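You operate a simulated robot arm through the tools that you are given. There is no shell and no other tool.

Carry out the task below with a simulated robot arm. There is one attempt and no reset: what you move stays moved.

TASK
Eject module two, store it in the red slot and park its plugs.
Fine: the fibre cord's line end goes in holder ten first, then its other end in eight; leave the lever at out.

It is judged by the outcome, as a careful person would: the job done as asked, and still so three seconds after it is handed in. It fails if anything else is knocked over, pushed out of place, dropped, spilled or broken.

THE ROBOT
A 7-joint arm with a two-finger parallel gripper, fixed in place. Base frame: the origin is on the floor under the middle of its stand, x ahead of it, y to its left, z up. Readings come in cm, degrees, newtons and seconds.
With the tool pointing down near the work surface it reaches from about 10 to 66 cm from the base axis. Its first joint turns from -66.0 to 66.0 degrees. Payload 1.57 kg.
The tool frame sits at the grasp point between the pads (the TCP): z along the fingers, y along the line on which they close. The tips reach 3 cm beyond it. The gripper opens to 8 cm. The fingers are 1.7 cm wide and 1.2 cm thick; the gripper's body (4 by 8.2 cm) begins 8 cm behind the TCP.
Orientation is that of the tool frame in the base frame, as a unit quaternion [x, y, z, w]. With the fingers straight down and closing along the base's y, the tool's x points along the base's -x, its y along +y and its z along -z.

THE INTERFACE
- The arm moves only by the tool step_arm. Its argument "deltas" is a list of rows, each a list of 3 entries, a list of its own where there are three numbers: the turn, a rotation vector about the tool's x, y, z in units of 8 degrees (1.0 is 8 degrees), then the shift along the tool's x, y, z in units of 20 mm (1.0 is 20 mm), then the opening, from 0 (shut) to 1 (fully open). In form: [[[rx, ry, rz], [x, y, z], fingers], ...]. A call has 1 to 20 rows; each row shifts and turns the commanded pose from where the row before left it, along the tool's axes as they then stand. A call with a number of a shift or a turn outside -1 to 1 is refused whole. A row lasts 0.2 s, in which the tool goes at most 5 cm and 8.6 degrees; a call with a longer step from one row to the next is refused whole, and so is a gripper value outside its range. Where a pose cannot be reached the arm comes as near as it can. A force on the tool above 50 N (or 10 N above the force at the start of the call, whichever is more), or a blocked arm, ends the call early, and 0.2 s more pass. Each finger travels about 7.2 cm/s and halts on what it meets, pressing with about 37 N; the grip force reading is that of the motor and also rises with nothing between the fingers. The clock runs only during rows and for 0.2 s after the last one: add rows that do not move to give the fingers time. The reply holds the time, the measured pose of the TCP, the force on the tool along the base axes, the opening and the grip force, in the units named above and with some noise, with the torque about the TCP (base axes, N m) and any sound that the robot's microphone picked up.
- Cameras (640 x 400 px; columns grow to the right, rows downward): "scene" is fixed at [7.65, 44.91, 143.5]; the picture's right is [-0.56, -0.83, 0.00], its down [-0.38, 0.26, -0.89] and it looks along [0.73, -0.50, -0.46] (base axes); focal length 366 px, centre (320, 200). "wrist" rides on the gripper at [7.2, -0.7, -12.2] in the tool frame; the picture's right is [0.09, 1.00, 0.00], its down [-0.84, 0.08, -0.54] and it looks along [-0.54, 0.05, 0.84] (tool axes); focal length 238 px, centre (320, 200). There is no depth. A picture from a camera that has moved, and an enlarged one, comes with that camera's place and axes in the base frame and with its lens.
- capture(camera): a new picture of that camera. The clock stands still meanwhile.
- close_up(camera, box): a new picture of the part [left, top, right, bottom] of that camera's present view, enlarged. The clock stands still meanwhile.
- job_done(): hands the job in; it is judged then, once.

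Nothing tells you positions but the pictures and the camera data. Unless the task says otherwise, let go and move clear before handing in.

The tools are called after "Request:" by a JSON object that holds its "method" and its "body". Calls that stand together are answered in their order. step_arm: Moves the arm, as the interface text tells. Its arguments: {"type":"object","properties":{"deltas":{"type":"array"}},"required":["deltas"]} The other tools are called the same way: capture (camera) takes a picture; close_up (camera, box) takes an enlarged picture of a part of a camera's view; job_done () hands the job in.

At the start:

```text
time: 0.0
tool_pos: [38.28, 18.93, 118.93]
tool_rot: [0.001, 1.0, 0.0, 0.0]
force: [0.4, 0.6, 0.2]
wrist_torque: [-0.03, -0.01, 0.0]
finger_gap: 8.01
grip_force: 0.2
```

scene: 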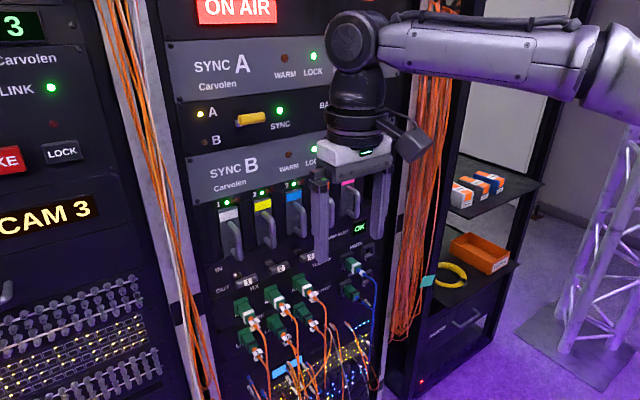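
wrist: 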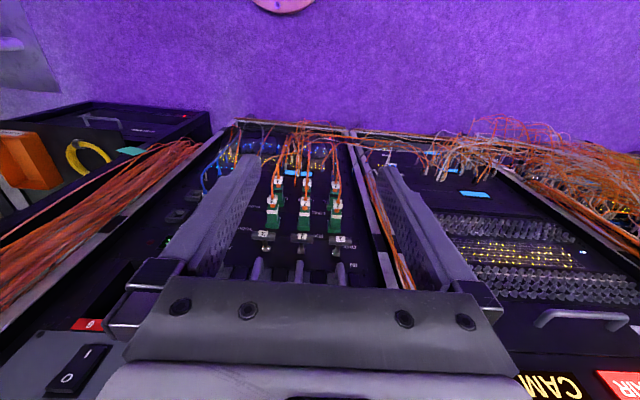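

I see a broadcast rack with SYNC units, a row of modules with coloured handles, fibre plugs below and a set of shelves to the right. I'll look more closely before moving.

Request:
{"method": "close_up", "body": {"camera": "scene", "box": [190, 160, 400, 291]}}

Request:
{"method": "close_up", "body": {"camera": "scene", "box": [190, 260, 400, 391]}}

Request:
{"method": "close_up", "body": {"camera": "scene", "box": [400, 150, 560, 250]}}

Request:
{"method": "close_up", "body": {"camera": "scene", "box": [400, 220, 560, 320]}}

Request:
{"method": "close_up", "body": {"camera": "wrist", "box": [200, 140, 400, 265]}}

Request:
{"method": "close_up", "body": {"camera": "scene", "box": [160, 0, 400, 150]}}

```text
3.05 times, centred on (295, 226) of scene
camera zoom: at [7.65, 44.91, 143.5], right [-0.56, -0.83, 0.0], down [-0.38, 0.26, -0.89], along [0.73, -0.5, -0.46], focal length 1115 px, centre (396, 122)
```

zoom: 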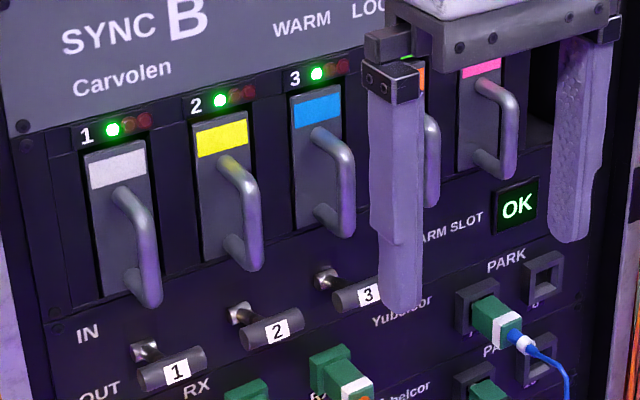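

```text
3.05 times, centred on (295, 326) of scene
camera zoom: at [7.65, 44.91, 143.5], right [-0.56, -0.83, 0.0], down [-0.38, 0.26, -0.89], along [0.73, -0.5, -0.46], focal length 1115 px, centre (396, -182)
```

zoom: 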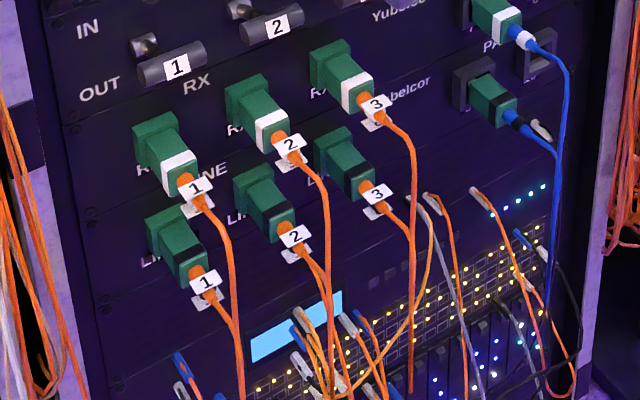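

```text
4.00 times, centred on (480, 200) of scene
camera zoom: at [7.65, 44.91, 143.5], right [-0.56, -0.83, 0.0], down [-0.38, 0.26, -0.89], along [0.73, -0.5, -0.46], focal length 1464 px, centre (-320, 200)
```

zoom: 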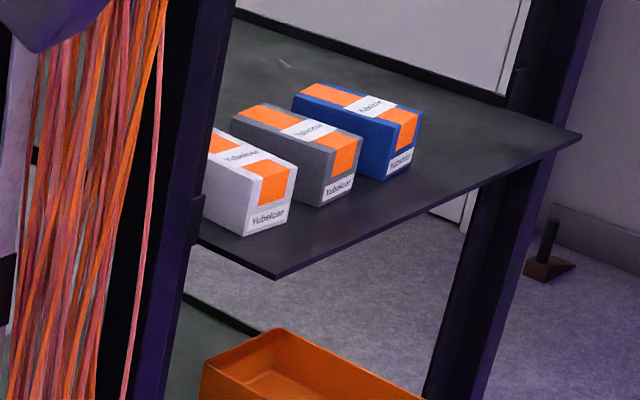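

```text
4.00 times, centred on (480, 270) of scene
camera zoom: at [7.65, 44.91, 143.5], right [-0.56, -0.83, 0.0], down [-0.38, 0.26, -0.89], along [0.73, -0.5, -0.46], focal length 1464 px, centre (-320, -80)
```

zoom: 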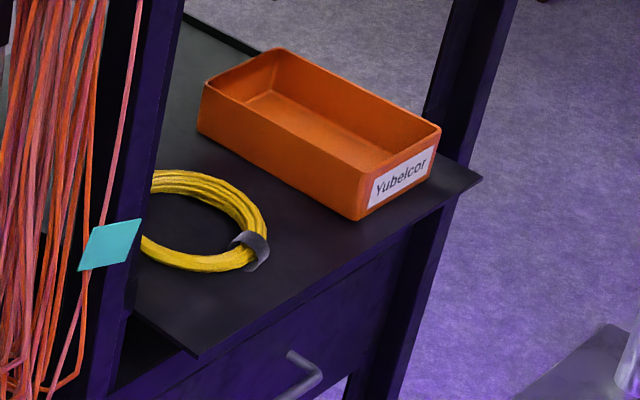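

```text
3.20 times, centred on (300, 202) of wrist
camera zoom: at [31.13, 18.32, 131.13], right [-0.09, 1.0, 0.0], down [0.84, 0.08, 0.54], along [0.54, 0.05, -0.84], focal length 763 px, centre (384, 192)
```

zoom: 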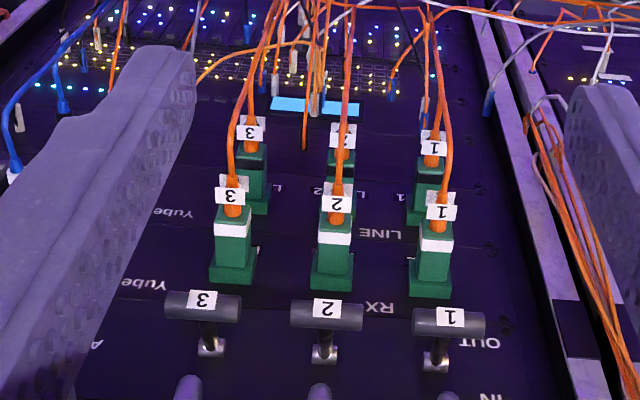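

```text
2.67 times, centred on (280, 75) of scene
camera zoom: at [7.65, 44.91, 143.5], right [-0.56, -0.83, 0.0], down [-0.38, 0.26, -0.89], along [0.73, -0.5, -0.46], focal length 976 px, centre (427, 533)
```

zoom: 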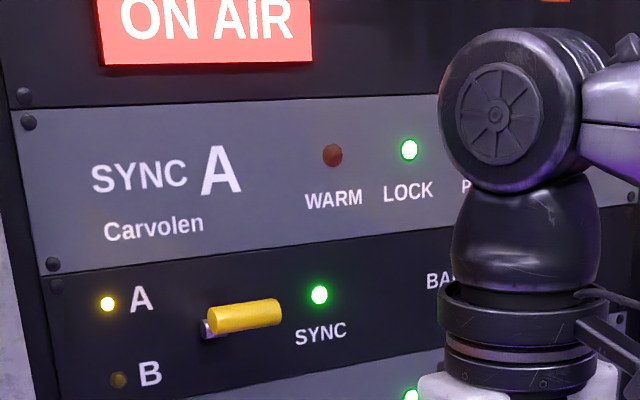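

The rack front is roughly 60 to 66 cm ahead, with three modules (1 white, 2 yellow, 3 blue), numbered levers, RX/LINE plugs and park holders. I'll turn the tool to point forward in two stages and see whether the arm follows.

Request:
{"method": "step_arm", "body": {"deltas": [[[0, -1, 0], [0, 0, 0], 1], [[0, -1, 0], [0, 0, 0], 1], [[0, -1, 0], [0, 0, 0], 1], [[0, -1, 0], [0, 0, 0], 1], [[0, -1, 0], [0, 0, 0], 1]]}}

```text
time: 1.2
tool_pos: [38.19, 19.13, 118.87]
tool_rot: [0.0, 0.939, 0.0, 0.343]
force: [-0.3, -0.5, -0.4]
wrist_torque: [0.02, 0.01, 0.01]
finger_gap: 8.01
grip_force: 0.0
```

The arm follows cleanly. I'll finish turning to horizontal and take pictures.

Request:
{"method": "step_arm", "body": {"deltas": [[[0, -1, 0], [0, 0, 0], 1], [[0, -1, 0], [0, 0, 0], 1], [[0, -1, 0], [0, 0, 0], 1], [[0, -1, 0], [0, 0, 0], 1], [[0, -1, 0], [0, 0, 0], 1], [[0, -1, 0], [0, 0, 0], 1], [[0, -0.25, 0], [0, 0, 0], 1]]}}

Request:
{"method": "capture", "body": {"camera": "scene"}}

Request:
{"method": "capture", "body": {"camera": "wrist"}}

```text
time: 2.8
tool_pos: [38.29, 19.02, 118.93]
tool_rot: [0.0, 0.706, 0.001, 0.708]
force: [0.7, -0.2, 0.2]
wrist_torque: [0.01, 0.03, -0.04]
finger_gap: 8.01
grip_force: 0.0
```

```text
taken
```

scene: 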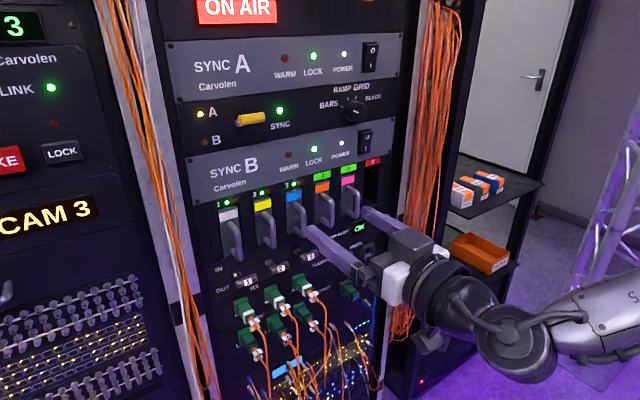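

```text
taken
camera wrist: at [26.13, 18.31, 111.71], right [0.0, 1.0, -0.09], down [-0.54, 0.08, 0.84], along [0.84, 0.05, 0.54], focal length 238 px, centre (320, 200)
```

wrist: 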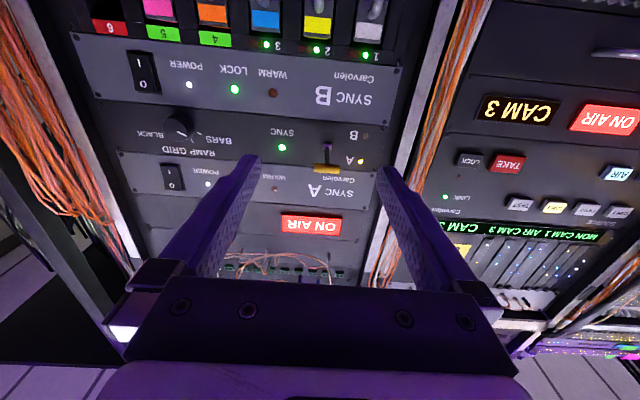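

Slots 4 and 5 (green labels) hold modules, and slot 6 (red label) is empty at about (67, -11, 112). I'll lower the hand to view the modules, levers and plugs up close.

Request:
{"method": "step_arm", "body": {"deltas": [[[0, 0, 0], [1, 0, 0], 1], [[0, 0, 0], [1, 0, 0], 1], [[0, 0, 0], [1, 0, 0], 1], [[0, 0, 0], [1, 0, 0], 1], [[0, 0, 0], [1, 0, 0], 1], [[0, 0, 0], [1, -0.5, 0], 1], [[0, 0, 0], [1, -0.5, 0], 1], [[0, 0, 0], [1, -0.5, 0], 1], [[0, 0, 0], [1, -0.5, 0], 1], [[0, 0, 0], [1, -0.5, 0], 1]]}}

Request:
{"method": "capture", "body": {"camera": "scene"}}

Request:
{"method": "capture", "body": {"camera": "wrist"}}

```text
time: 5.0
tool_pos: [38.4, 13.96, 99.05]
tool_rot: [0.0, 0.707, 0.0, 0.707]
force: [0.0, 0.4, -0.1]
wrist_torque: [-0.01, 0.01, -0.03]
finger_gap: 8.02
grip_force: 0.0
```

```text
taken
```

scene: 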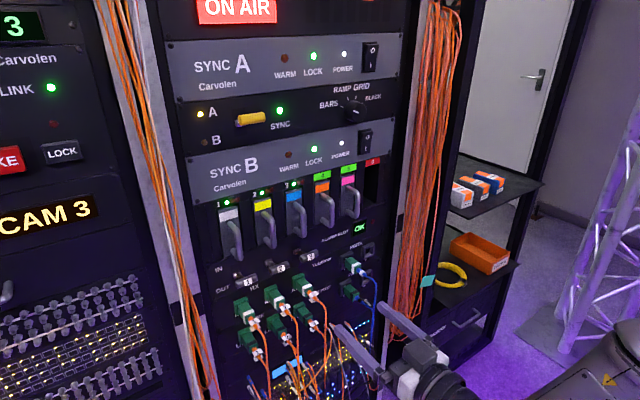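

```text
taken
camera wrist: at [26.12, 13.35, 91.77], right [0.0, 1.0, -0.09], down [-0.54, 0.08, 0.84], along [0.84, 0.05, 0.54], focal length 238 px, centre (320, 200)
```

wrist: 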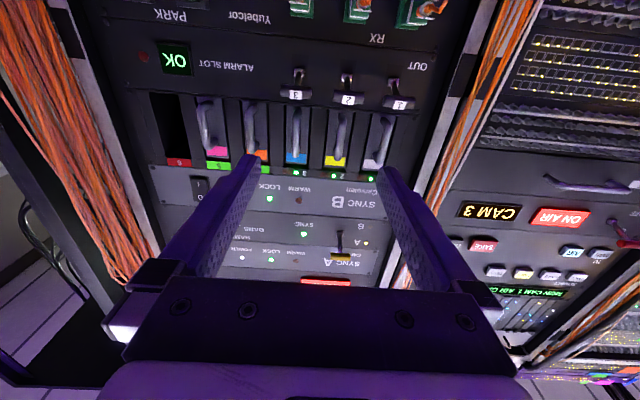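

Request:
{"method": "close_up", "body": {"camera": "scene", "box": [200, 150, 400, 275]}}

Request:
{"method": "close_up", "body": {"camera": "scene", "box": [300, 200, 400, 310]}}

Request:
{"method": "close_up", "body": {"camera": "wrist", "box": [140, 0, 460, 200]}}

Request:
{"method": "close_up", "body": {"camera": "scene", "box": [170, 20, 410, 170]}}

```text
3.20 times, centred on (300, 212) of scene
camera zoom: at [7.65, 44.91, 143.5], right [-0.56, -0.83, 0.0], down [-0.38, 0.26, -0.89], along [0.73, -0.5, -0.46], focal length 1171 px, centre (384, 160)
```

zoom: 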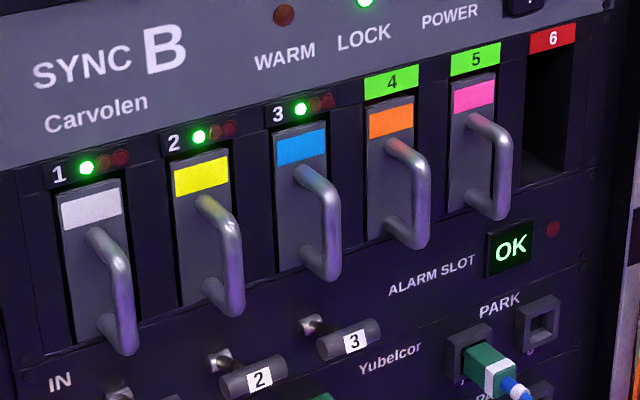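

```text
3.64 times, centred on (350, 255) of scene
camera zoom: at [7.65, 44.91, 143.5], right [-0.56, -0.83, 0.0], down [-0.38, 0.26, -0.89], along [0.73, -0.5, -0.46], focal length 1330 px, centre (211, 0)
```

zoom: 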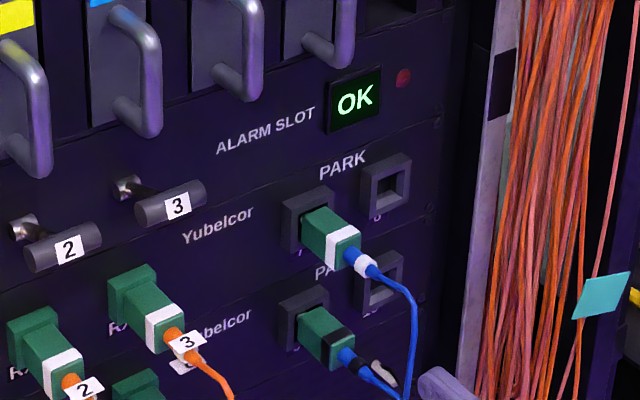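

```text
2.00 times, centred on (300, 100) of wrist
camera zoom: at [26.12, 13.35, 91.77], right [0.0, 1.0, -0.09], down [-0.54, 0.08, 0.84], along [0.84, 0.05, 0.54], focal length 477 px, centre (360, 400)
```

zoom: 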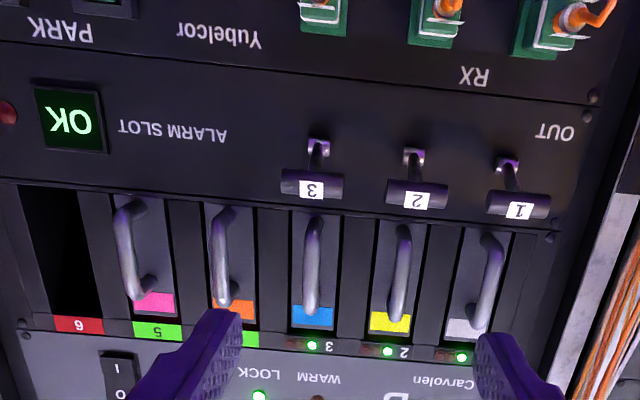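

```text
2.67 times, centred on (290, 95) of scene
camera zoom: at [7.65, 44.91, 143.5], right [-0.56, -0.83, 0.0], down [-0.38, 0.26, -0.89], along [0.73, -0.5, -0.46], focal length 976 px, centre (400, 480)
```

zoom: 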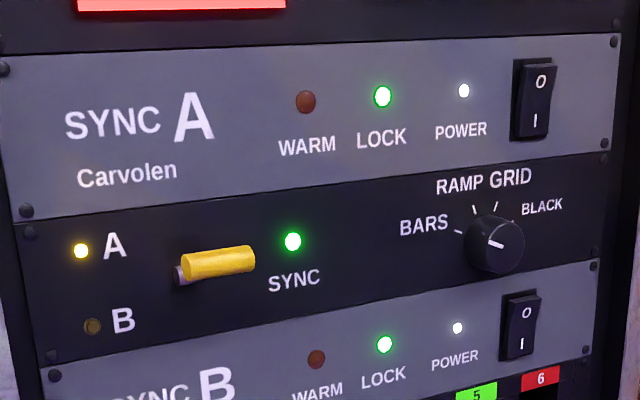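

Module 2 (yellow) is at about y≈17.8, its lever bar is at about (62, 17.8, 97) in the IN position, and holders 8 and 10 are the empty right-hand ones. I'd like the wrist camera above the hand so the cords don't get in its way, so I'll try rolling the tool here in free space.

Request:
{"method": "step_arm", "body": {"deltas": [[[0, 0, 1], [0, 0, 0], 1], [[0, 0, 1], [0, 0, 0], 1], [[0, 0, 1], [0, 0, 0], 1], [[0, 0, 1], [0, 0, 0], 1], [[0, 0, 1], [0, 0, 0], 1], [[0, 0, 1], [0, 0, 0], 1], [[0, 0, 1], [0, 0, 0], 1], [[0, 0, 1], [0, 0, 0], 1], [[0, 0, 1], [0, 0, 0], 1], [[0, 0, 1], [0, 0, 0], 1], [[0, 0, 1], [0, 0, 0], 1], [[0, 0, 0.25], [0, 0, 0], 1]]}}

Request:
{"method": "capture", "body": {"camera": "scene"}}

```text
time: 7.6
tool_pos: [31.19, 13.98, 127.42]
tool_rot: [0.501, 0.501, 0.499, 0.499]
force: [-0.1, 0.4, -0.2]
wrist_torque: [0.0, 0.0, 0.0]
finger_gap: 8.0
grip_force: 0.0
out of reach, approached as far as the arm can: row 2, 3, 4, 5, 6, 7, 8, 9, 10, 11, 12
```

```text
taken
```

scene: 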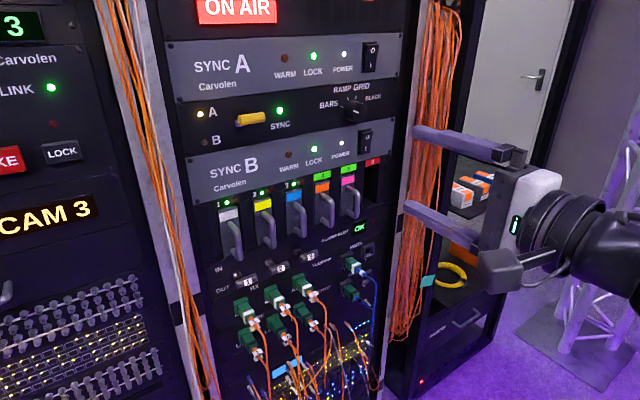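

The roll pushed the arm to a different place (31, 14, 127), a joint limit, though it's still clear of everything. I'll continue the roll in free space to see whether camera-up is reachable.

Request:
{"method": "step_arm", "body": {"deltas": [[[0, 0, 1], [0, 0, 0], 1], [[0, 0, 1], [0, 0, 0], 1], [[0, 0, 1], [0, 0, 0], 1], [[0, 0, 1], [0, 0, 0], 1], [[0, 0, 1], [0, 0, 0], 1], [[0, 0, 1], [0, 0, 0], 1], [[0, 0, 1], [0, 0, 0], 1], [[0, 0, 1], [0, 0, 0], 1], [[0, 0, 1], [0, 0, 0], 1], [[0, 0, 1], [0, 0, 0], 1], [[0, 0, 1], [0, 0, 0], 1], [[0, 0, 0.25], [0, 0, 0], 1]]}}

Request:
{"method": "capture", "body": {"camera": "scene"}}

```text
time: 10.2
tool_pos: [34.2, 0.27, 138.14]
tool_rot: [0.705, 0.052, 0.705, 0.047]
force: [0.5, 0.1, 0.5]
wrist_torque: [-0.01, -0.02, -0.01]
finger_gap: 8.01
grip_force: 0.1
out of reach, approached as far as the arm can: row 1, 2, 3, 4, 5, 6, 7, 8, 9, 10, 11
```

```text
taken
```

scene: 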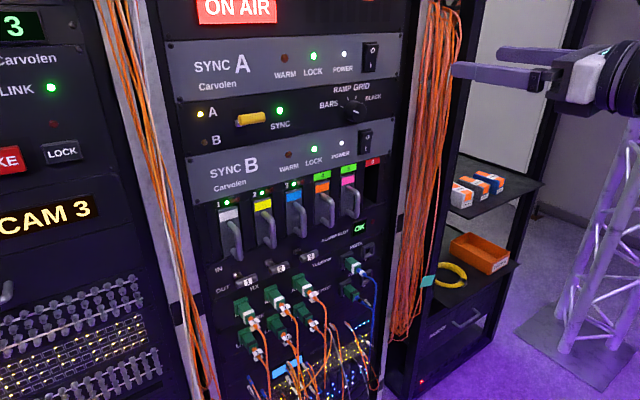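

The roll is nearly complete, and the last row wasn't flagged unreachable. I'll hold still to see where the arm settles.

Request:
{"method": "step_arm", "body": {"deltas": [[[0, 0, 0], [0, 0, 0], 1], [[0, 0, 0], [0, 0, 0], 1], [[0, 0, 0], [0, 0, 0], 1]]}}

Request:
{"method": "capture", "body": {"camera": "scene"}}

Request:
{"method": "capture", "body": {"camera": "wrist"}}

```text
time: 11.0
tool_pos: [34.2, 0.4, 138.11]
tool_rot: [0.705, 0.053, 0.705, 0.048]
force: [0.3, 0.2, 0.4]
wrist_torque: [0.02, 0.0, -0.03]
finger_gap: 8.0
grip_force: 0.2
```

```text
taken
```

scene: 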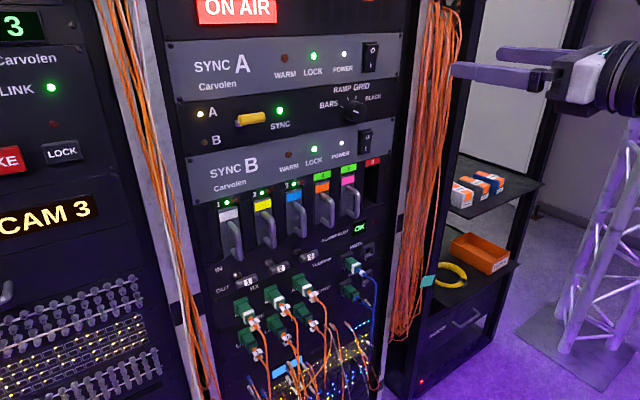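

```text
taken
camera wrist: at [22.09, 1.85, 145.16], right [0.01, -0.97, 0.23], down [-0.54, -0.2, -0.82], along [0.84, -0.12, -0.53], focal length 238 px, centre (320, 200)
```

wrist: 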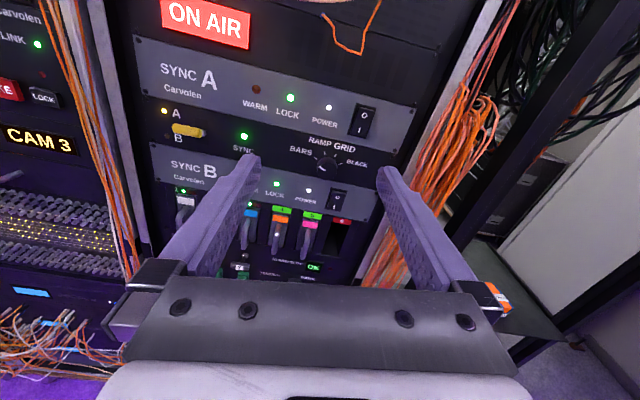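

The arm holds camera-up with about 8° of roll left. I'll finish the roll and try lowering from here in this configuration.

Request:
{"method": "step_arm", "body": {"deltas": [[[0, 0, 1], [0, 0, 0], 1], [[0, 0, 0], [-1, 0, 0], 1], [[0, 0, 0], [-1, 0, 0], 1], [[0, 0, 0], [-1, 0, 0], 1], [[0, 0, 0], [-1, 0, 0], 1], [[0, 0, 0], [-1, 0, 0], 1]]}}

```text
time: 12.4
tool_pos: [34.21, -1.06, 128.01]
tool_rot: [0.705, 0.052, 0.705, 0.048]
force: [0.3, 0.4, -0.1]
wrist_torque: [-0.01, 0.02, -0.01]
finger_gap: 7.99
grip_force: 0.1
out of reach, approached as far as the arm can: row 1
```

Roll stops about 8° short of camera-up, so I'll go back to the natural camera-below posture, which tracked cleanly. I'm reversing the roll in free space.

Request:
{"method": "step_arm", "body": {"deltas": [[[0, 0, -1], [0, 0, 0], 1], [[0, 0, -1], [0, 0, 0], 1], [[0, 0, -1], [0, 0, 0], 1], [[0, 0, -1], [0, 0, 0], 1], [[0, 0, -1], [0, 0, 0], 1], [[0, 0, -1], [0, 0, 0], 1], [[0, 0, -1], [0, 0, 0], 1], [[0, 0, -1], [0, 0, 0], 1], [[0, 0, -1], [0, 0, 0], 1], [[0, 0, -1], [0, 0, 0], 1], [[0, 0, -1], [0, 0, 0], 1]]}}

```text
time: 14.8
tool_pos: [34.23, -1.0, 128.21]
tool_rot: [0.47, 0.528, 0.475, 0.524]
force: [0.4, -0.2, -0.2]
wrist_torque: [-0.01, 0.03, 0.0]
finger_gap: 8.0
grip_force: 0.0
```

Position held steady this time. I'll finish the roll back.

Request:
{"method": "step_arm", "body": {"deltas": [[[0, 0, -1], [0, 0, 0], 1], [[0, 0, -1], [0, 0, 0], 1], [[0, 0, -1], [0, 0, 0], 1], [[0, 0, -1], [0, 0, 0], 1], [[0, 0, -1], [0, 0, 0], 1], [[0, 0, -1], [0, 0, 0], 1], [[0, 0, -1], [0, 0, 0], 1], [[0, 0, -1], [0, 0, 0], 1], [[0, 0, -1], [0, 0, 0], 1], [[0, 0, -1], [0, 0, 0], 1], [[0, 0, -0.49], [0, 0, 0], 1]]}}

Request:
{"method": "capture", "body": {"camera": "scene"}}

```text
time: 17.2
tool_pos: [34.3, -1.01, 128.13]
tool_rot: [-0.003, 0.707, 0.001, 0.707]
force: [-0.2, 0.2, -0.7]
wrist_torque: [0.01, 0.01, -0.01]
finger_gap: 7.96
grip_force: 0.2
```

```text
taken
```

scene: 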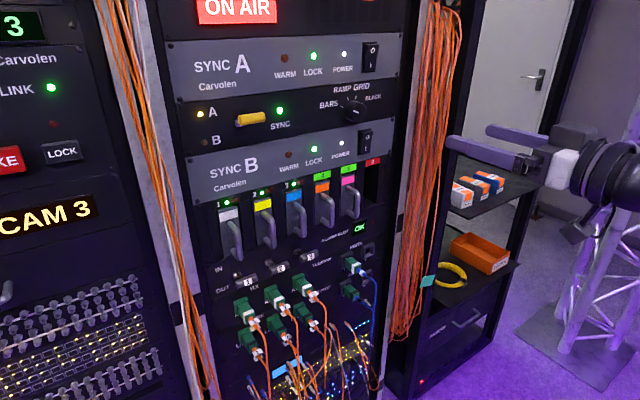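

I'm back in the camera-below posture. I'll move to a survey spot in front of module 2 and its lever.

Request:
{"method": "step_arm", "body": {"deltas": [[[0, 0, 0], [0.97, 0.627, 0.33], 1], [[0, 0, 0], [0.97, 0.627, 0.33], 1], [[0, 0, 0], [0.97, 0.627, 0.33], 1], [[0, 0, 0], [0.97, 0.627, 0.33], 1], [[0, 0, 0], [0.97, 0.627, 0.33], 1], [[0, 0, 0], [0.97, 0.627, 0.33], 1], [[0, 0, 0], [0.97, 0.627, 0.33], 1], [[0, 0, 0], [0.97, 0.627, 0.33], 1], [[0, 0, 0], [0.97, 0.627, 0.33], 1], [[0, 0, 0], [0.97, 0.627, 0.33], 1], [[0, 0, 0], [0.97, 0.627, 0.33], 1], [[0, 0, 0], [0.97, 0.627, 0.33], 1], [[0, 0, 0], [0.97, 0.627, 0.33], 1], [[0, 0, 0], [0.97, 0.627, 0.33], 1], [[0, 0, 0], [0.97, 0.627, 0.33], 1]]}}

Request:
{"method": "capture", "body": {"camera": "wrist"}}

Request:
{"method": "capture", "body": {"camera": "scene"}}

```text
time: 20.4
tool_pos: [43.95, 17.83, 99.23]
tool_rot: [-0.003, 0.707, 0.002, 0.707]
force: [0.1, 0.2, 0.5]
wrist_torque: [0.01, -0.02, -0.02]
finger_gap: 8.0
grip_force: 0.1
```

```text
taken
camera wrist: at [31.85, 17.08, 91.96], right [-0.01, 1.0, -0.09], down [-0.54, 0.07, 0.84], along [0.84, 0.06, 0.54], focal length 238 px, centre (320, 200)
```

wrist: 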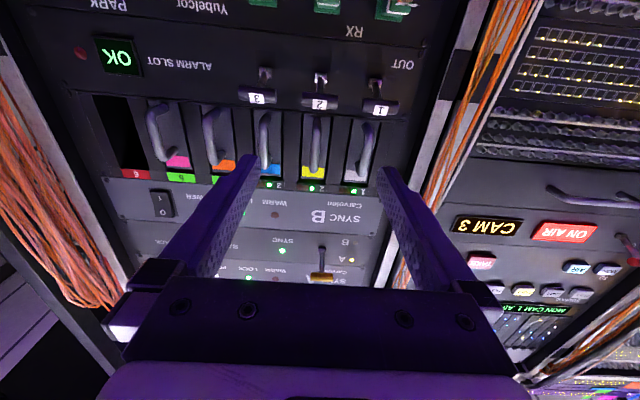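

```text
taken
```

scene: 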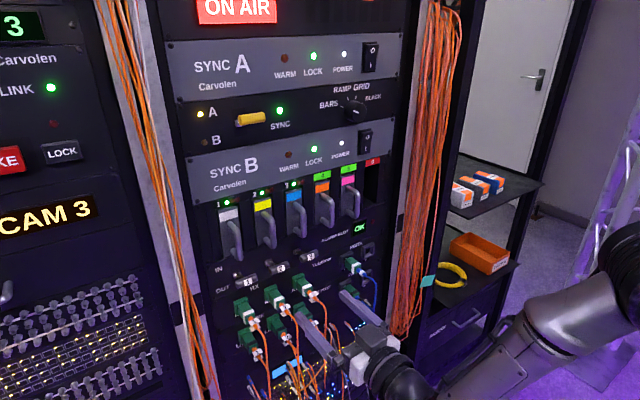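

Request:
{"method": "close_up", "body": {"camera": "wrist", "box": [200, 0, 440, 150]}}

Request:
{"method": "close_up", "body": {"camera": "wrist", "box": [80, 80, 400, 280]}}

```text
2.67 times, centred on (320, 75) of wrist
camera zoom: at [31.85, 17.08, 91.96], right [-0.01, 1.0, -0.09], down [-0.54, 0.07, 0.84], along [0.84, 0.06, 0.54], focal length 636 px, centre (320, 533)
```

zoom: 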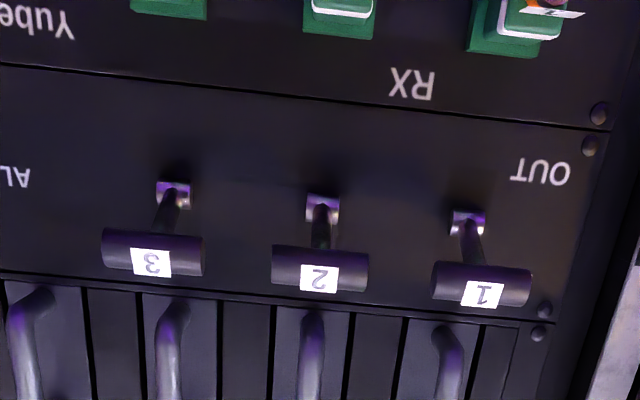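

```text
2.00 times, centred on (240, 180) of wrist
camera zoom: at [31.85, 17.08, 91.96], right [-0.01, 1.0, -0.09], down [-0.54, 0.07, 0.84], along [0.84, 0.06, 0.54], focal length 477 px, centre (480, 240)
```

zoom: 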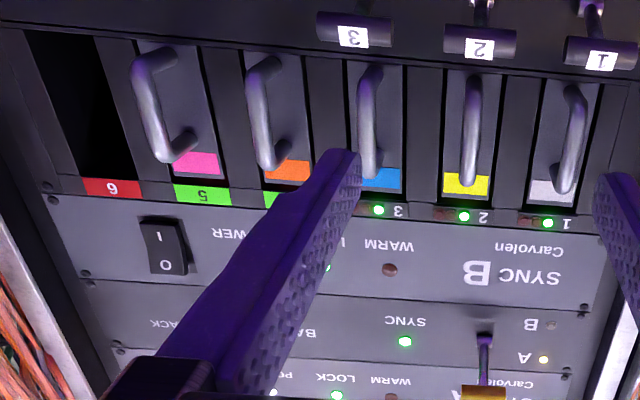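

Lever 2's bar is at about (61.2, 17.8, 97.3) and its pivot at (67, 17.8, 95.5), so it's at IN. Module 2's handle bar is at about x 63.5, z 100 to 107. I'll close the fingers, move to just above the lever bar and check before pushing it down.

Request:
{"method": "step_arm", "body": {"deltas": [[[0.05, 0, 0], [-0.15, 0, 0], 0], [[0, 0, 0], [0, 0, 0], 0], [[0, 0, 0], [0, 0, 1], 0], [[0, 0, 0], [0, 0, 1], 0], [[0, 0, 0], [0, 0, 1], 0], [[0, 0, 0], [0, 0, 1], 0], [[0, 0, 0], [0, 0, 1], 0], [[0, 0, 0], [0, 0, 0.5], 0]]}}

Request:
{"method": "capture", "body": {"camera": "wrist"}}

Request:
{"method": "close_up", "body": {"camera": "scene", "box": [200, 160, 400, 285]}}

```text
time: 22.2
tool_pos: [54.99, 17.83, 99.38]
tool_rot: [0.0, 0.707, 0.0, 0.707]
force: [1.1, -0.2, 0.0]
wrist_torque: [0.0, 0.0, -0.02]
finger_gap: 0.02
grip_force: 20.9
```

```text
taken
camera wrist: at [42.9, 17.1, 92.23], right [0.0, 1.0, -0.09], down [-0.54, 0.08, 0.84], along [0.84, 0.05, 0.54], focal length 238 px, centre (320, 200)
```

wrist: 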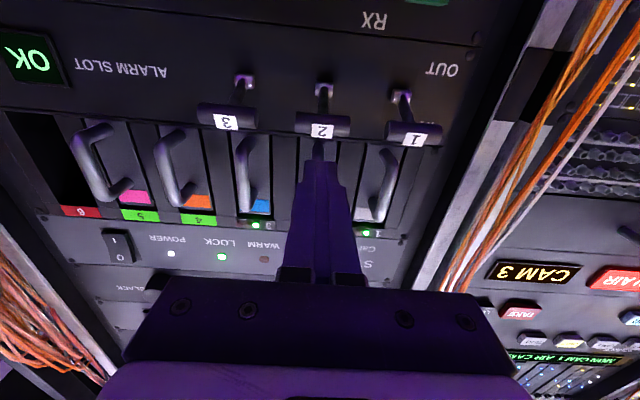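

```text
3.20 times, centred on (300, 222) of scene
camera zoom: at [7.65, 44.91, 143.5], right [-0.56, -0.83, 0.0], down [-0.38, 0.26, -0.89], along [0.73, -0.5, -0.46], focal length 1171 px, centre (384, 128)
```

zoom: 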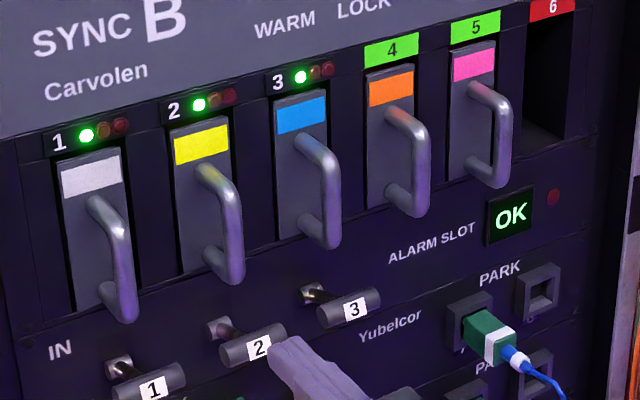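

Request:
{"method": "close_up", "body": {"camera": "wrist", "box": [240, 60, 400, 160]}}

```text
4.00 times, centred on (320, 110) of wrist
camera zoom: at [42.9, 17.1, 92.23], right [0.0, 1.0, -0.09], down [-0.54, 0.08, 0.84], along [0.84, 0.05, 0.54], focal length 953 px, centre (320, 560)
```

zoom: 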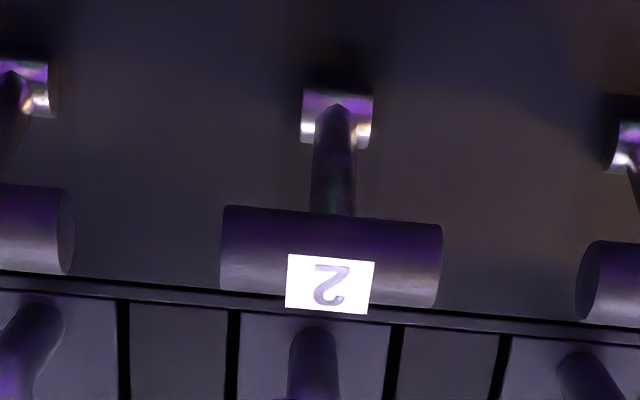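

The bar's top is at about z 98.0, and the underside of my fingers is at about 98.5. I'll slide the tips over the bar, stopping short of the handle.

Request:
{"method": "step_arm", "body": {"deltas": [[[0, 0, 0], [0, -0.03, 0.7], 0], [[0, 0, 0], [0, 0, 0.6], 0], [[0, 0, 0], [0, 0, 0.55], 0]]}}

Request:
{"method": "capture", "body": {"camera": "wrist"}}

Request:
{"method": "close_up", "body": {"camera": "scene", "box": [200, 180, 360, 280]}}

```text
time: 23.0
tool_pos: [58.62, 17.66, 99.26]
tool_rot: [0.0, 0.707, 0.0, 0.707]
force: [0.2, 0.2, -0.7]
wrist_torque: [-0.01, -0.01, 0.03]
finger_gap: 0.0
grip_force: 21.4
```

```text
taken
camera wrist: at [46.53, 17.02, 92.2], right [0.0, 1.0, -0.09], down [-0.54, 0.08, 0.84], along [0.84, 0.05, 0.54], focal length 238 px, centre (320, 200)
```

wrist: 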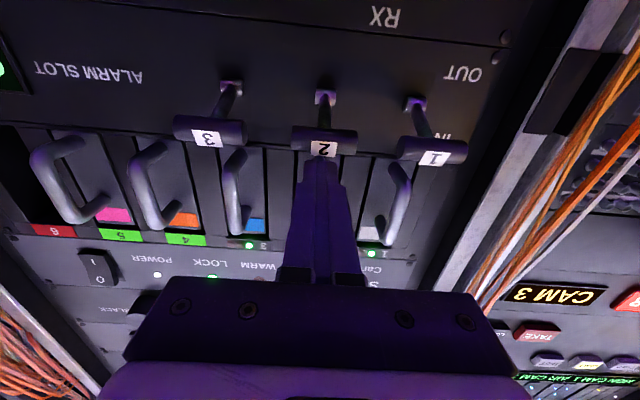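

```text
4.00 times, centred on (280, 230) of scene
camera zoom: at [7.65, 44.91, 143.5], right [-0.56, -0.83, 0.0], down [-0.38, 0.26, -0.89], along [0.73, -0.5, -0.46], focal length 1464 px, centre (480, 80)
```

zoom: 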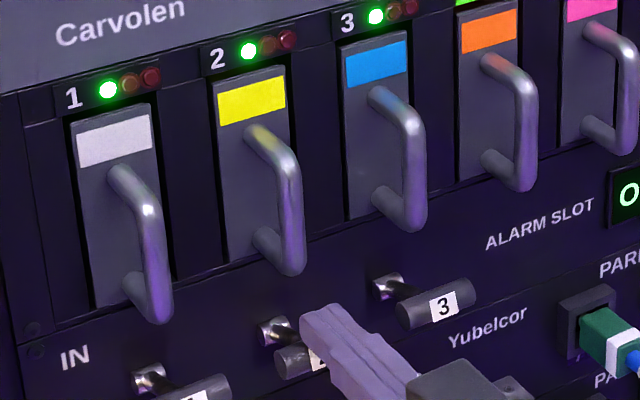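

The fingertips sit over the lever bar. I'll push it down gently toward OUT.

Request:
{"method": "step_arm", "body": {"deltas": [[[0, 0, 0], [0.25, 0, 0], 0], [[0, 0, 0], [0.25, 0, 0], 0], [[0, 0, 0], [0.25, 0, 0], 0], [[0, 0, 0], [0.25, 0, 0], 0], [[0, 0, 0], [0.25, 0, 0], 0], [[0, 0, 0], [0.25, 0, 0], 0]]}}

Request:
{"method": "close_up", "body": {"camera": "scene", "box": [200, 180, 360, 280]}}

Request:
{"method": "capture", "body": {"camera": "wrist"}}

```text
time: 24.4
tool_pos: [58.67, 17.8, 96.42]
tool_rot: [0.0, 0.708, 0.0, 0.707]
force: [0.4, 0.1, -0.3]
wrist_torque: [-0.03, 0.02, -0.01]
finger_gap: 0.0
grip_force: 21.4
```

```text
4.00 times, centred on (280, 230) of scene
camera zoom: at [7.65, 44.91, 143.5], right [-0.56, -0.83, 0.0], down [-0.38, 0.26, -0.89], along [0.73, -0.5, -0.46], focal length 1464 px, centre (480, 80)
```

zoom: 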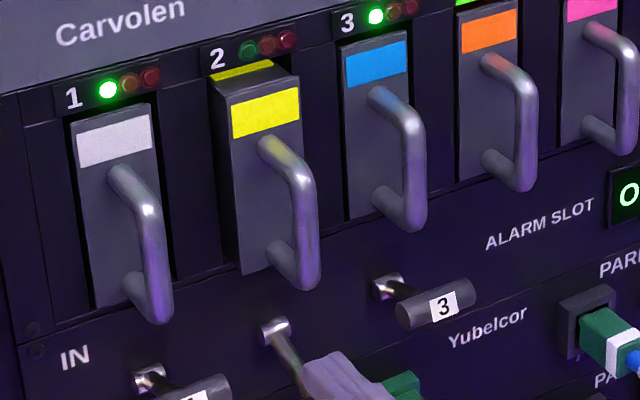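

```text
taken
camera wrist: at [46.53, 17.03, 89.19], right [0.0, 1.0, -0.09], down [-0.54, 0.08, 0.84], along [0.84, 0.05, 0.54], focal length 238 px, centre (320, 200)
```

wrist: 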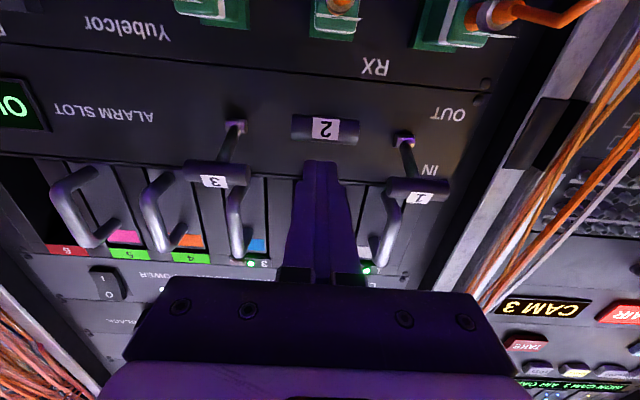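

The lever snapped down and module 2 popped out, with its LED off. I'll press lightly a bit further to confirm the lever is at its OUT stop.

Request:
{"method": "step_arm", "body": {"deltas": [[[0, 0, 0], [0.2, 0, 0], 0], [[0, 0, 0], [0.2, 0, 0], 0], [[0, 0, 0], [0.15, 0, 0], 0], [[0, 0, 0], [0.1, 0, 0], 0]]}}

Request:
{"method": "capture", "body": {"camera": "wrist"}}

```text
time: 25.4
tool_pos: [58.66, 17.83, 95.27]
tool_rot: [0.001, 0.706, 0.0, 0.708]
force: [-1.4, -0.6, 2.2]
wrist_torque: [0.02, -0.09, 0.01]
finger_gap: 0.01
grip_force: 21.3
```

```text
taken
camera wrist: at [46.64, 17.07, 88.02], right [0.0, 1.0, -0.09], down [-0.54, 0.08, 0.84], along [0.84, 0.05, 0.54], focal length 238 px, centre (320, 200)
```

wrist: 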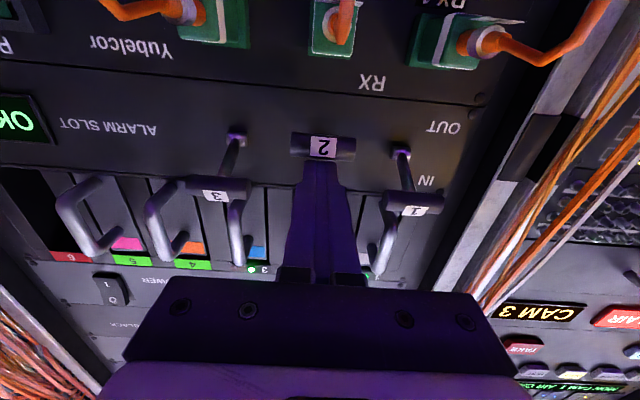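

The lever rests at its stop (light contact at about 2 N). I'll lift slightly, retreat, open, and look at the popped-out module.

Request:
{"method": "step_arm", "body": {"deltas": [[[0, 0, 0], [-0.3, 0, 0], 0], [[0, 0, 0], [0, 0, -1], 0], [[0, 0, 0], [0, 0, -1], 0], [[0, 0, 0], [0, 0, -1], 0], [[0, 0, 0], [0, 0, -1], 0], [[0, 0, 0], [0, 0, -1], 0.4], [[0, 0, 0], [-1, 0, -1], 0.8], [[0, 0, 0], [-1, 0, 0], 1], [[0, 0, 0], [-1, 0, 0], 1], [[0, 0, 0], [-1, 0, 0], 1], [[0, 0, 0], [0, 0, 0], 1]]}}

Request:
{"method": "capture", "body": {"camera": "wrist"}}

Request:
{"method": "close_up", "body": {"camera": "scene", "box": [200, 150, 400, 275]}}

```text
time: 27.8
tool_pos: [46.63, 17.7, 103.7]
tool_rot: [0.0, 0.707, 0.0, 0.707]
force: [0.0, 0.2, 0.8]
wrist_torque: [0.0, 0.0, 0.01]
finger_gap: 7.98
grip_force: 0.1
```

```text
taken
camera wrist: at [34.53, 16.96, 96.49], right [0.0, 1.0, -0.09], down [-0.54, 0.08, 0.84], along [0.84, 0.05, 0.54], focal length 238 px, centre (320, 200)
```

wrist: 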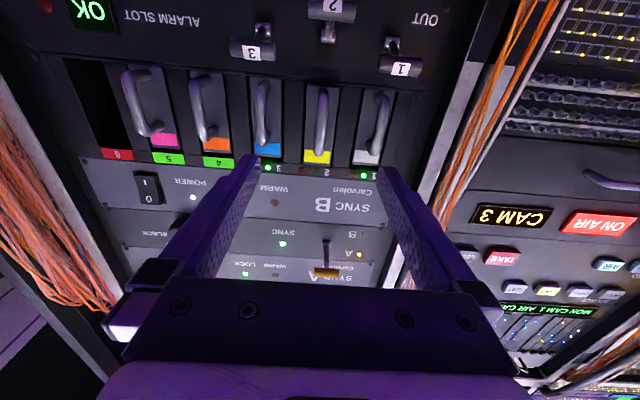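

```text
3.20 times, centred on (300, 212) of scene
camera zoom: at [7.65, 44.91, 143.5], right [-0.56, -0.83, 0.0], down [-0.38, 0.26, -0.89], along [0.73, -0.5, -0.46], focal length 1171 px, centre (384, 160)
```

zoom: 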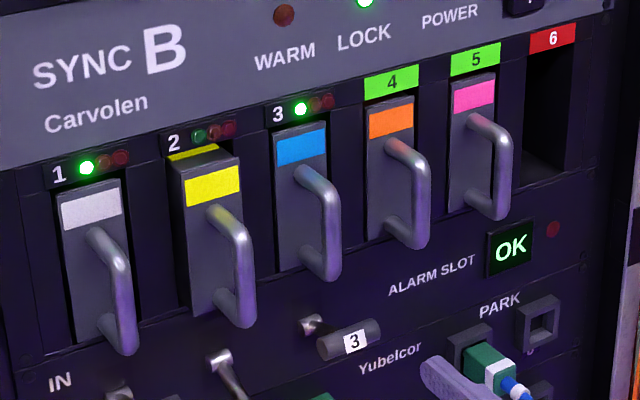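

Request:
{"method": "close_up", "body": {"camera": "wrist", "box": [80, 0, 400, 200]}}

Request:
{"method": "close_up", "body": {"camera": "wrist", "box": [240, 60, 400, 160]}}

```text
2.00 times, centred on (240, 100) of wrist
camera zoom: at [34.53, 16.96, 96.49], right [0.0, 1.0, -0.09], down [-0.54, 0.08, 0.84], along [0.84, 0.05, 0.54], focal length 477 px, centre (480, 400)
```

zoom: 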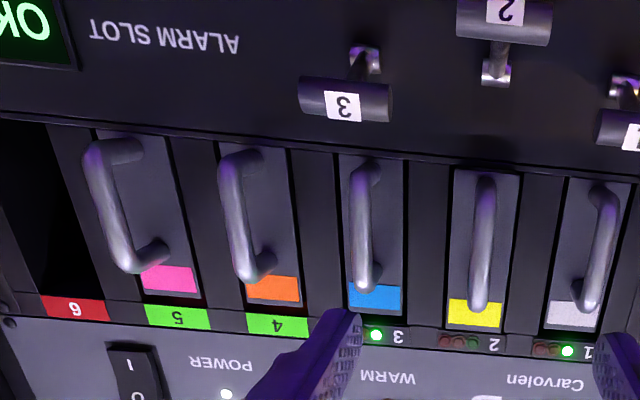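

```text
4.00 times, centred on (320, 110) of wrist
camera zoom: at [34.53, 16.96, 96.49], right [0.0, 1.0, -0.09], down [-0.54, 0.08, 0.84], along [0.84, 0.05, 0.54], focal length 953 px, centre (320, 560)
```

zoom: 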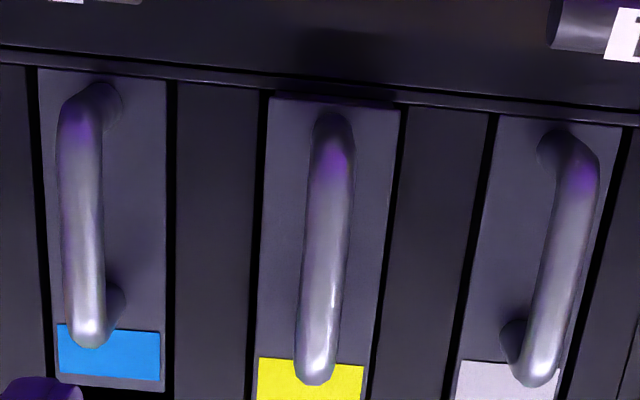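

Module 2's handle is at about (61.5, 17.8, 103.9), now roughly 2 cm farther out. I'll approach with the fingers half open and check before gripping.

Request:
{"method": "step_arm", "body": {"deltas": [[[0, 0, 0], [-0.1, 0.03, 0], 0.5], [[0, 0, 0], [0, 0, 0], 0.5], [[0, 0, 0], [0, 0, 1], 0.5], [[0, 0, 0], [0, 0, 1], 0.5], [[0, 0, 0], [0, 0, 1], 0.5], [[0, 0, 0], [0, 0, 1], 0.5], [[0, 0, 0], [0, 0, 1], 0.5], [[0, 0, 0], [0, 0, 0.8], 0.5]]}}

Request:
{"method": "capture", "body": {"camera": "wrist"}}

Request:
{"method": "close_up", "body": {"camera": "scene", "box": [200, 160, 360, 260]}}

```text
time: 29.6
tool_pos: [58.31, 17.81, 103.91]
tool_rot: [-0.001, 0.707, 0.001, 0.707]
force: [0.1, 0.6, -0.1]
wrist_torque: [0.04, 0.0, 0.02]
finger_gap: 4.03
grip_force: 0.0
```

```text
taken
camera wrist: at [46.21, 17.08, 96.77], right [0.0, 1.0, -0.09], down [-0.54, 0.08, 0.84], along [0.84, 0.05, 0.54], focal length 238 px, centre (320, 200)
```

wrist: 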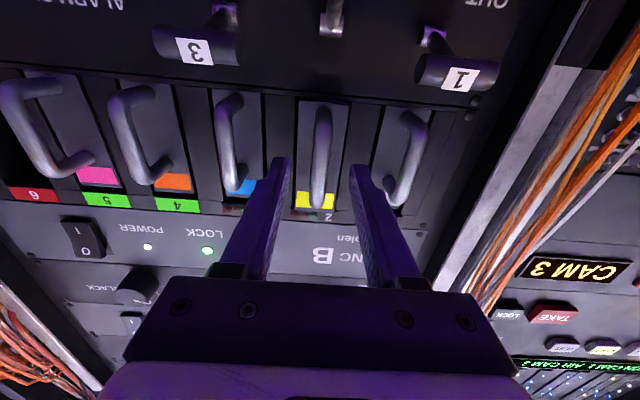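

```text
4.00 times, centred on (280, 210) of scene
camera zoom: at [7.65, 44.91, 143.5], right [-0.56, -0.83, 0.0], down [-0.38, 0.26, -0.89], along [0.73, -0.5, -0.46], focal length 1464 px, centre (480, 160)
```

zoom: 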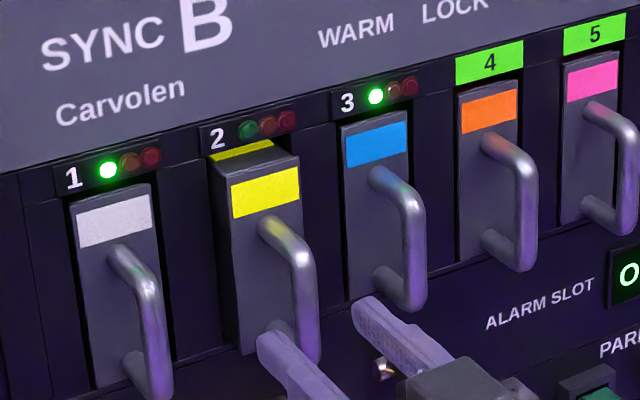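

Request:
{"method": "close_up", "body": {"camera": "wrist", "box": [240, 80, 400, 220]}}

```text
2.86 times, centred on (320, 150) of wrist
camera zoom: at [46.21, 17.08, 96.77], right [0.0, 1.0, -0.09], down [-0.54, 0.08, 0.84], along [0.84, 0.05, 0.54], focal length 681 px, centre (320, 343)
```

zoom: 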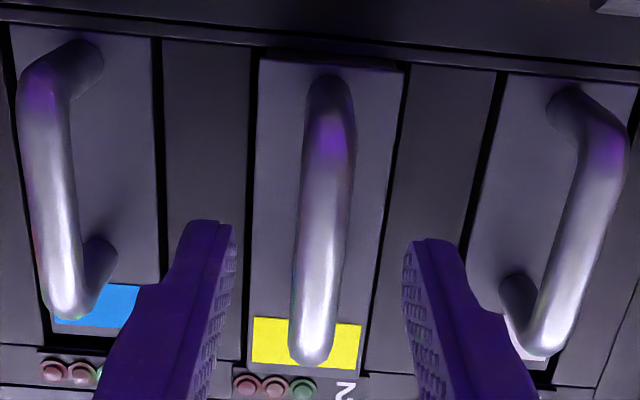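

The handle bar is at about x 62.3. I'll advance 3 cm so the bar sits within the pads and grip it.

Request:
{"method": "step_arm", "body": {"deltas": [[[0, 0, 0], [0, -0.02, 0.5], 0.5], [[0, 0, 0], [0, 0, 0.5], 0.5], [[0, 0, 0], [0, 0, 0.5], 0.5], [[0, 0, 0], [0, 0, 0], 0.5]]}}

Request:
{"method": "close_up", "body": {"camera": "wrist", "box": [240, 80, 400, 220]}}

Request:
{"method": "close_up", "body": {"camera": "scene", "box": [200, 160, 360, 260]}}

```text
time: 30.6
tool_pos: [61.26, 17.59, 103.91]
tool_rot: [-0.001, 0.707, 0.0, 0.707]
force: [0.7, 0.4, -0.1]
wrist_torque: [0.0, -0.01, -0.01]
finger_gap: 4.02
grip_force: 0.1
```

```text
2.86 times, centred on (320, 150) of wrist
camera zoom: at [49.17, 17.04, 96.7], right [0.0, 1.0, -0.09], down [-0.54, 0.08, 0.84], along [0.84, 0.05, 0.54], focal length 681 px, centre (320, 343)
```

zoom: 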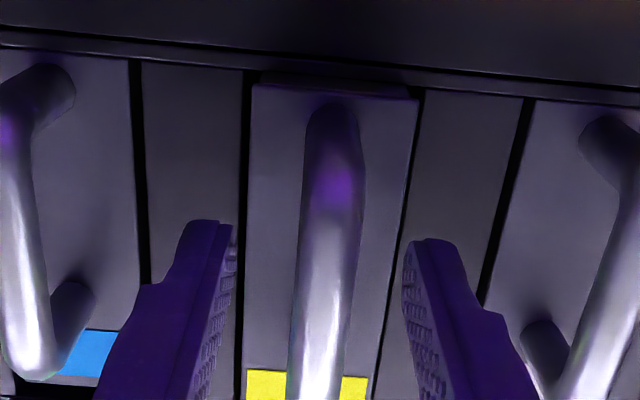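

```text
4.00 times, centred on (280, 210) of scene
camera zoom: at [7.65, 44.91, 143.5], right [-0.56, -0.83, 0.0], down [-0.38, 0.26, -0.89], along [0.73, -0.5, -0.46], focal length 1464 px, centre (480, 160)
```

zoom: 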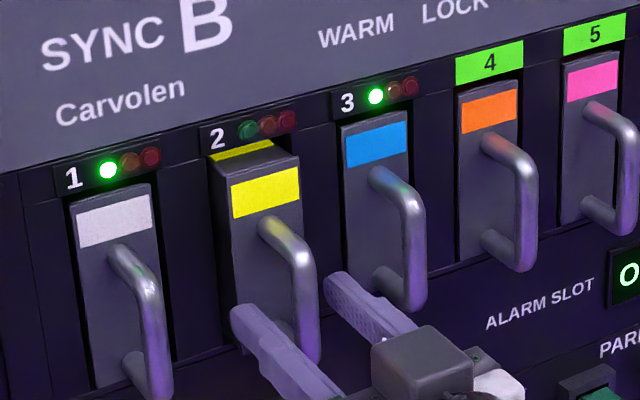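

The handle is between the fingers. I'll close on it.

Request:
{"method": "step_arm", "body": {"deltas": [[[0, 0, 0], [0, 0, 0], 0], [[0, 0, 0], [0, 0, 0], 0], [[0, 0, 0], [0, 0, 0], 0]]}}

Request:
{"method": "close_up", "body": {"camera": "wrist", "box": [240, 80, 400, 220]}}

```text
time: 31.4
tool_pos: [61.29, 17.77, 103.91]
tool_rot: [0.0, 0.707, 0.0, 0.707]
force: [1.5, 0.0, -0.3]
wrist_torque: [-0.01, -0.13, 0.02]
finger_gap: 1.21
grip_force: 29.3
```

```text
2.86 times, centred on (320, 150) of wrist
camera zoom: at [49.16, 17.04, 96.7], right [0.0, 1.0, -0.09], down [-0.54, 0.08, 0.84], along [0.84, 0.05, 0.54], focal length 681 px, centre (320, 343)
```

zoom: 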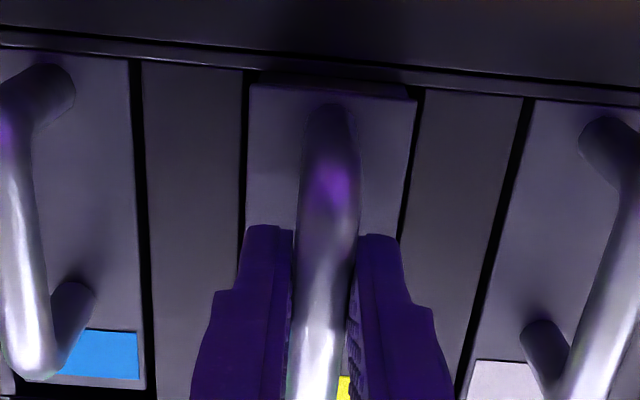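

I have a grip on the handle (1.2 cm). I'll pull straight out, slowly at first.

Request:
{"method": "step_arm", "body": {"deltas": [[[0, 0, 0], [0, 0, -0.25], 0], [[0, 0, 0], [0, 0, -0.25], 0], [[0, 0, 0], [0, 0, -0.5], 0], [[0, 0, 0], [0, 0, -0.5], 0], [[0, 0, 0], [0, 0, -0.5], 0]]}}

Request:
{"method": "close_up", "body": {"camera": "scene", "box": [200, 160, 400, 285]}}

```text
time: 32.6
tool_pos: [57.36, 17.6, 104.04]
tool_rot: [0.001, 0.707, -0.001, 0.707]
force: [0.4, 0.1, 0.0]
wrist_torque: [-0.03, -0.08, -0.02]
finger_gap: 1.26
grip_force: 29.3
```

```text
3.20 times, centred on (300, 222) of scene
camera zoom: at [7.65, 44.91, 143.5], right [-0.56, -0.83, 0.0], down [-0.38, 0.26, -0.89], along [0.73, -0.5, -0.46], focal length 1171 px, centre (384, 128)
```

zoom: 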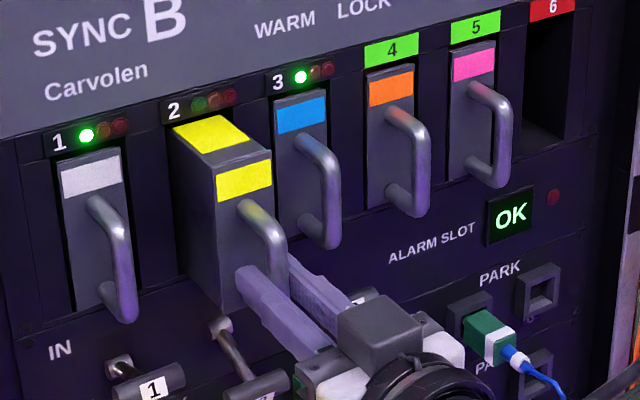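

It's sliding freely. I'll keep pulling and watch the torque.

Request:
{"method": "step_arm", "body": {"deltas": [[[0, 0, 0], [0, 0, -0.5], 0], [[0, 0, 0], [0, 0, -0.5], 0], [[0, 0, 0], [0, 0, -0.5], 0], [[0, 0, 0], [0, 0, -0.5], 0], [[0, 0, 0], [0, 0, -0.5], 0]]}}

Request:
{"method": "close_up", "body": {"camera": "scene", "box": [200, 160, 400, 285]}}

```text
time: 33.8
tool_pos: [52.38, 17.57, 103.84]
tool_rot: [-0.001, 0.707, 0.001, 0.707]
force: [0.4, 0.3, -0.1]
wrist_torque: [-0.03, 0.04, 0.0]
finger_gap: 1.2
grip_force: 29.8
```

```text
3.20 times, centred on (300, 222) of scene
camera zoom: at [7.65, 44.91, 143.5], right [-0.56, -0.83, 0.0], down [-0.38, 0.26, -0.89], along [0.73, -0.5, -0.46], focal length 1171 px, centre (384, 128)
```

zoom: 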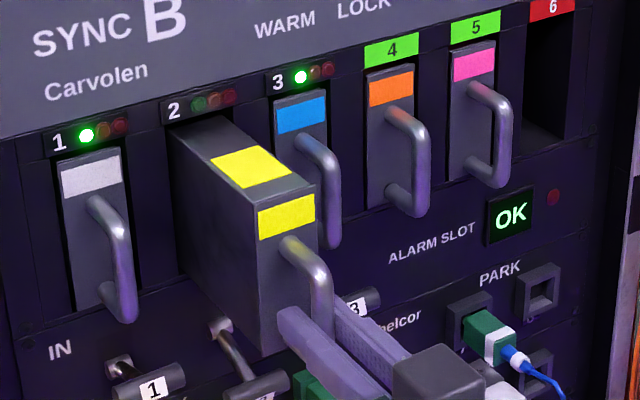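

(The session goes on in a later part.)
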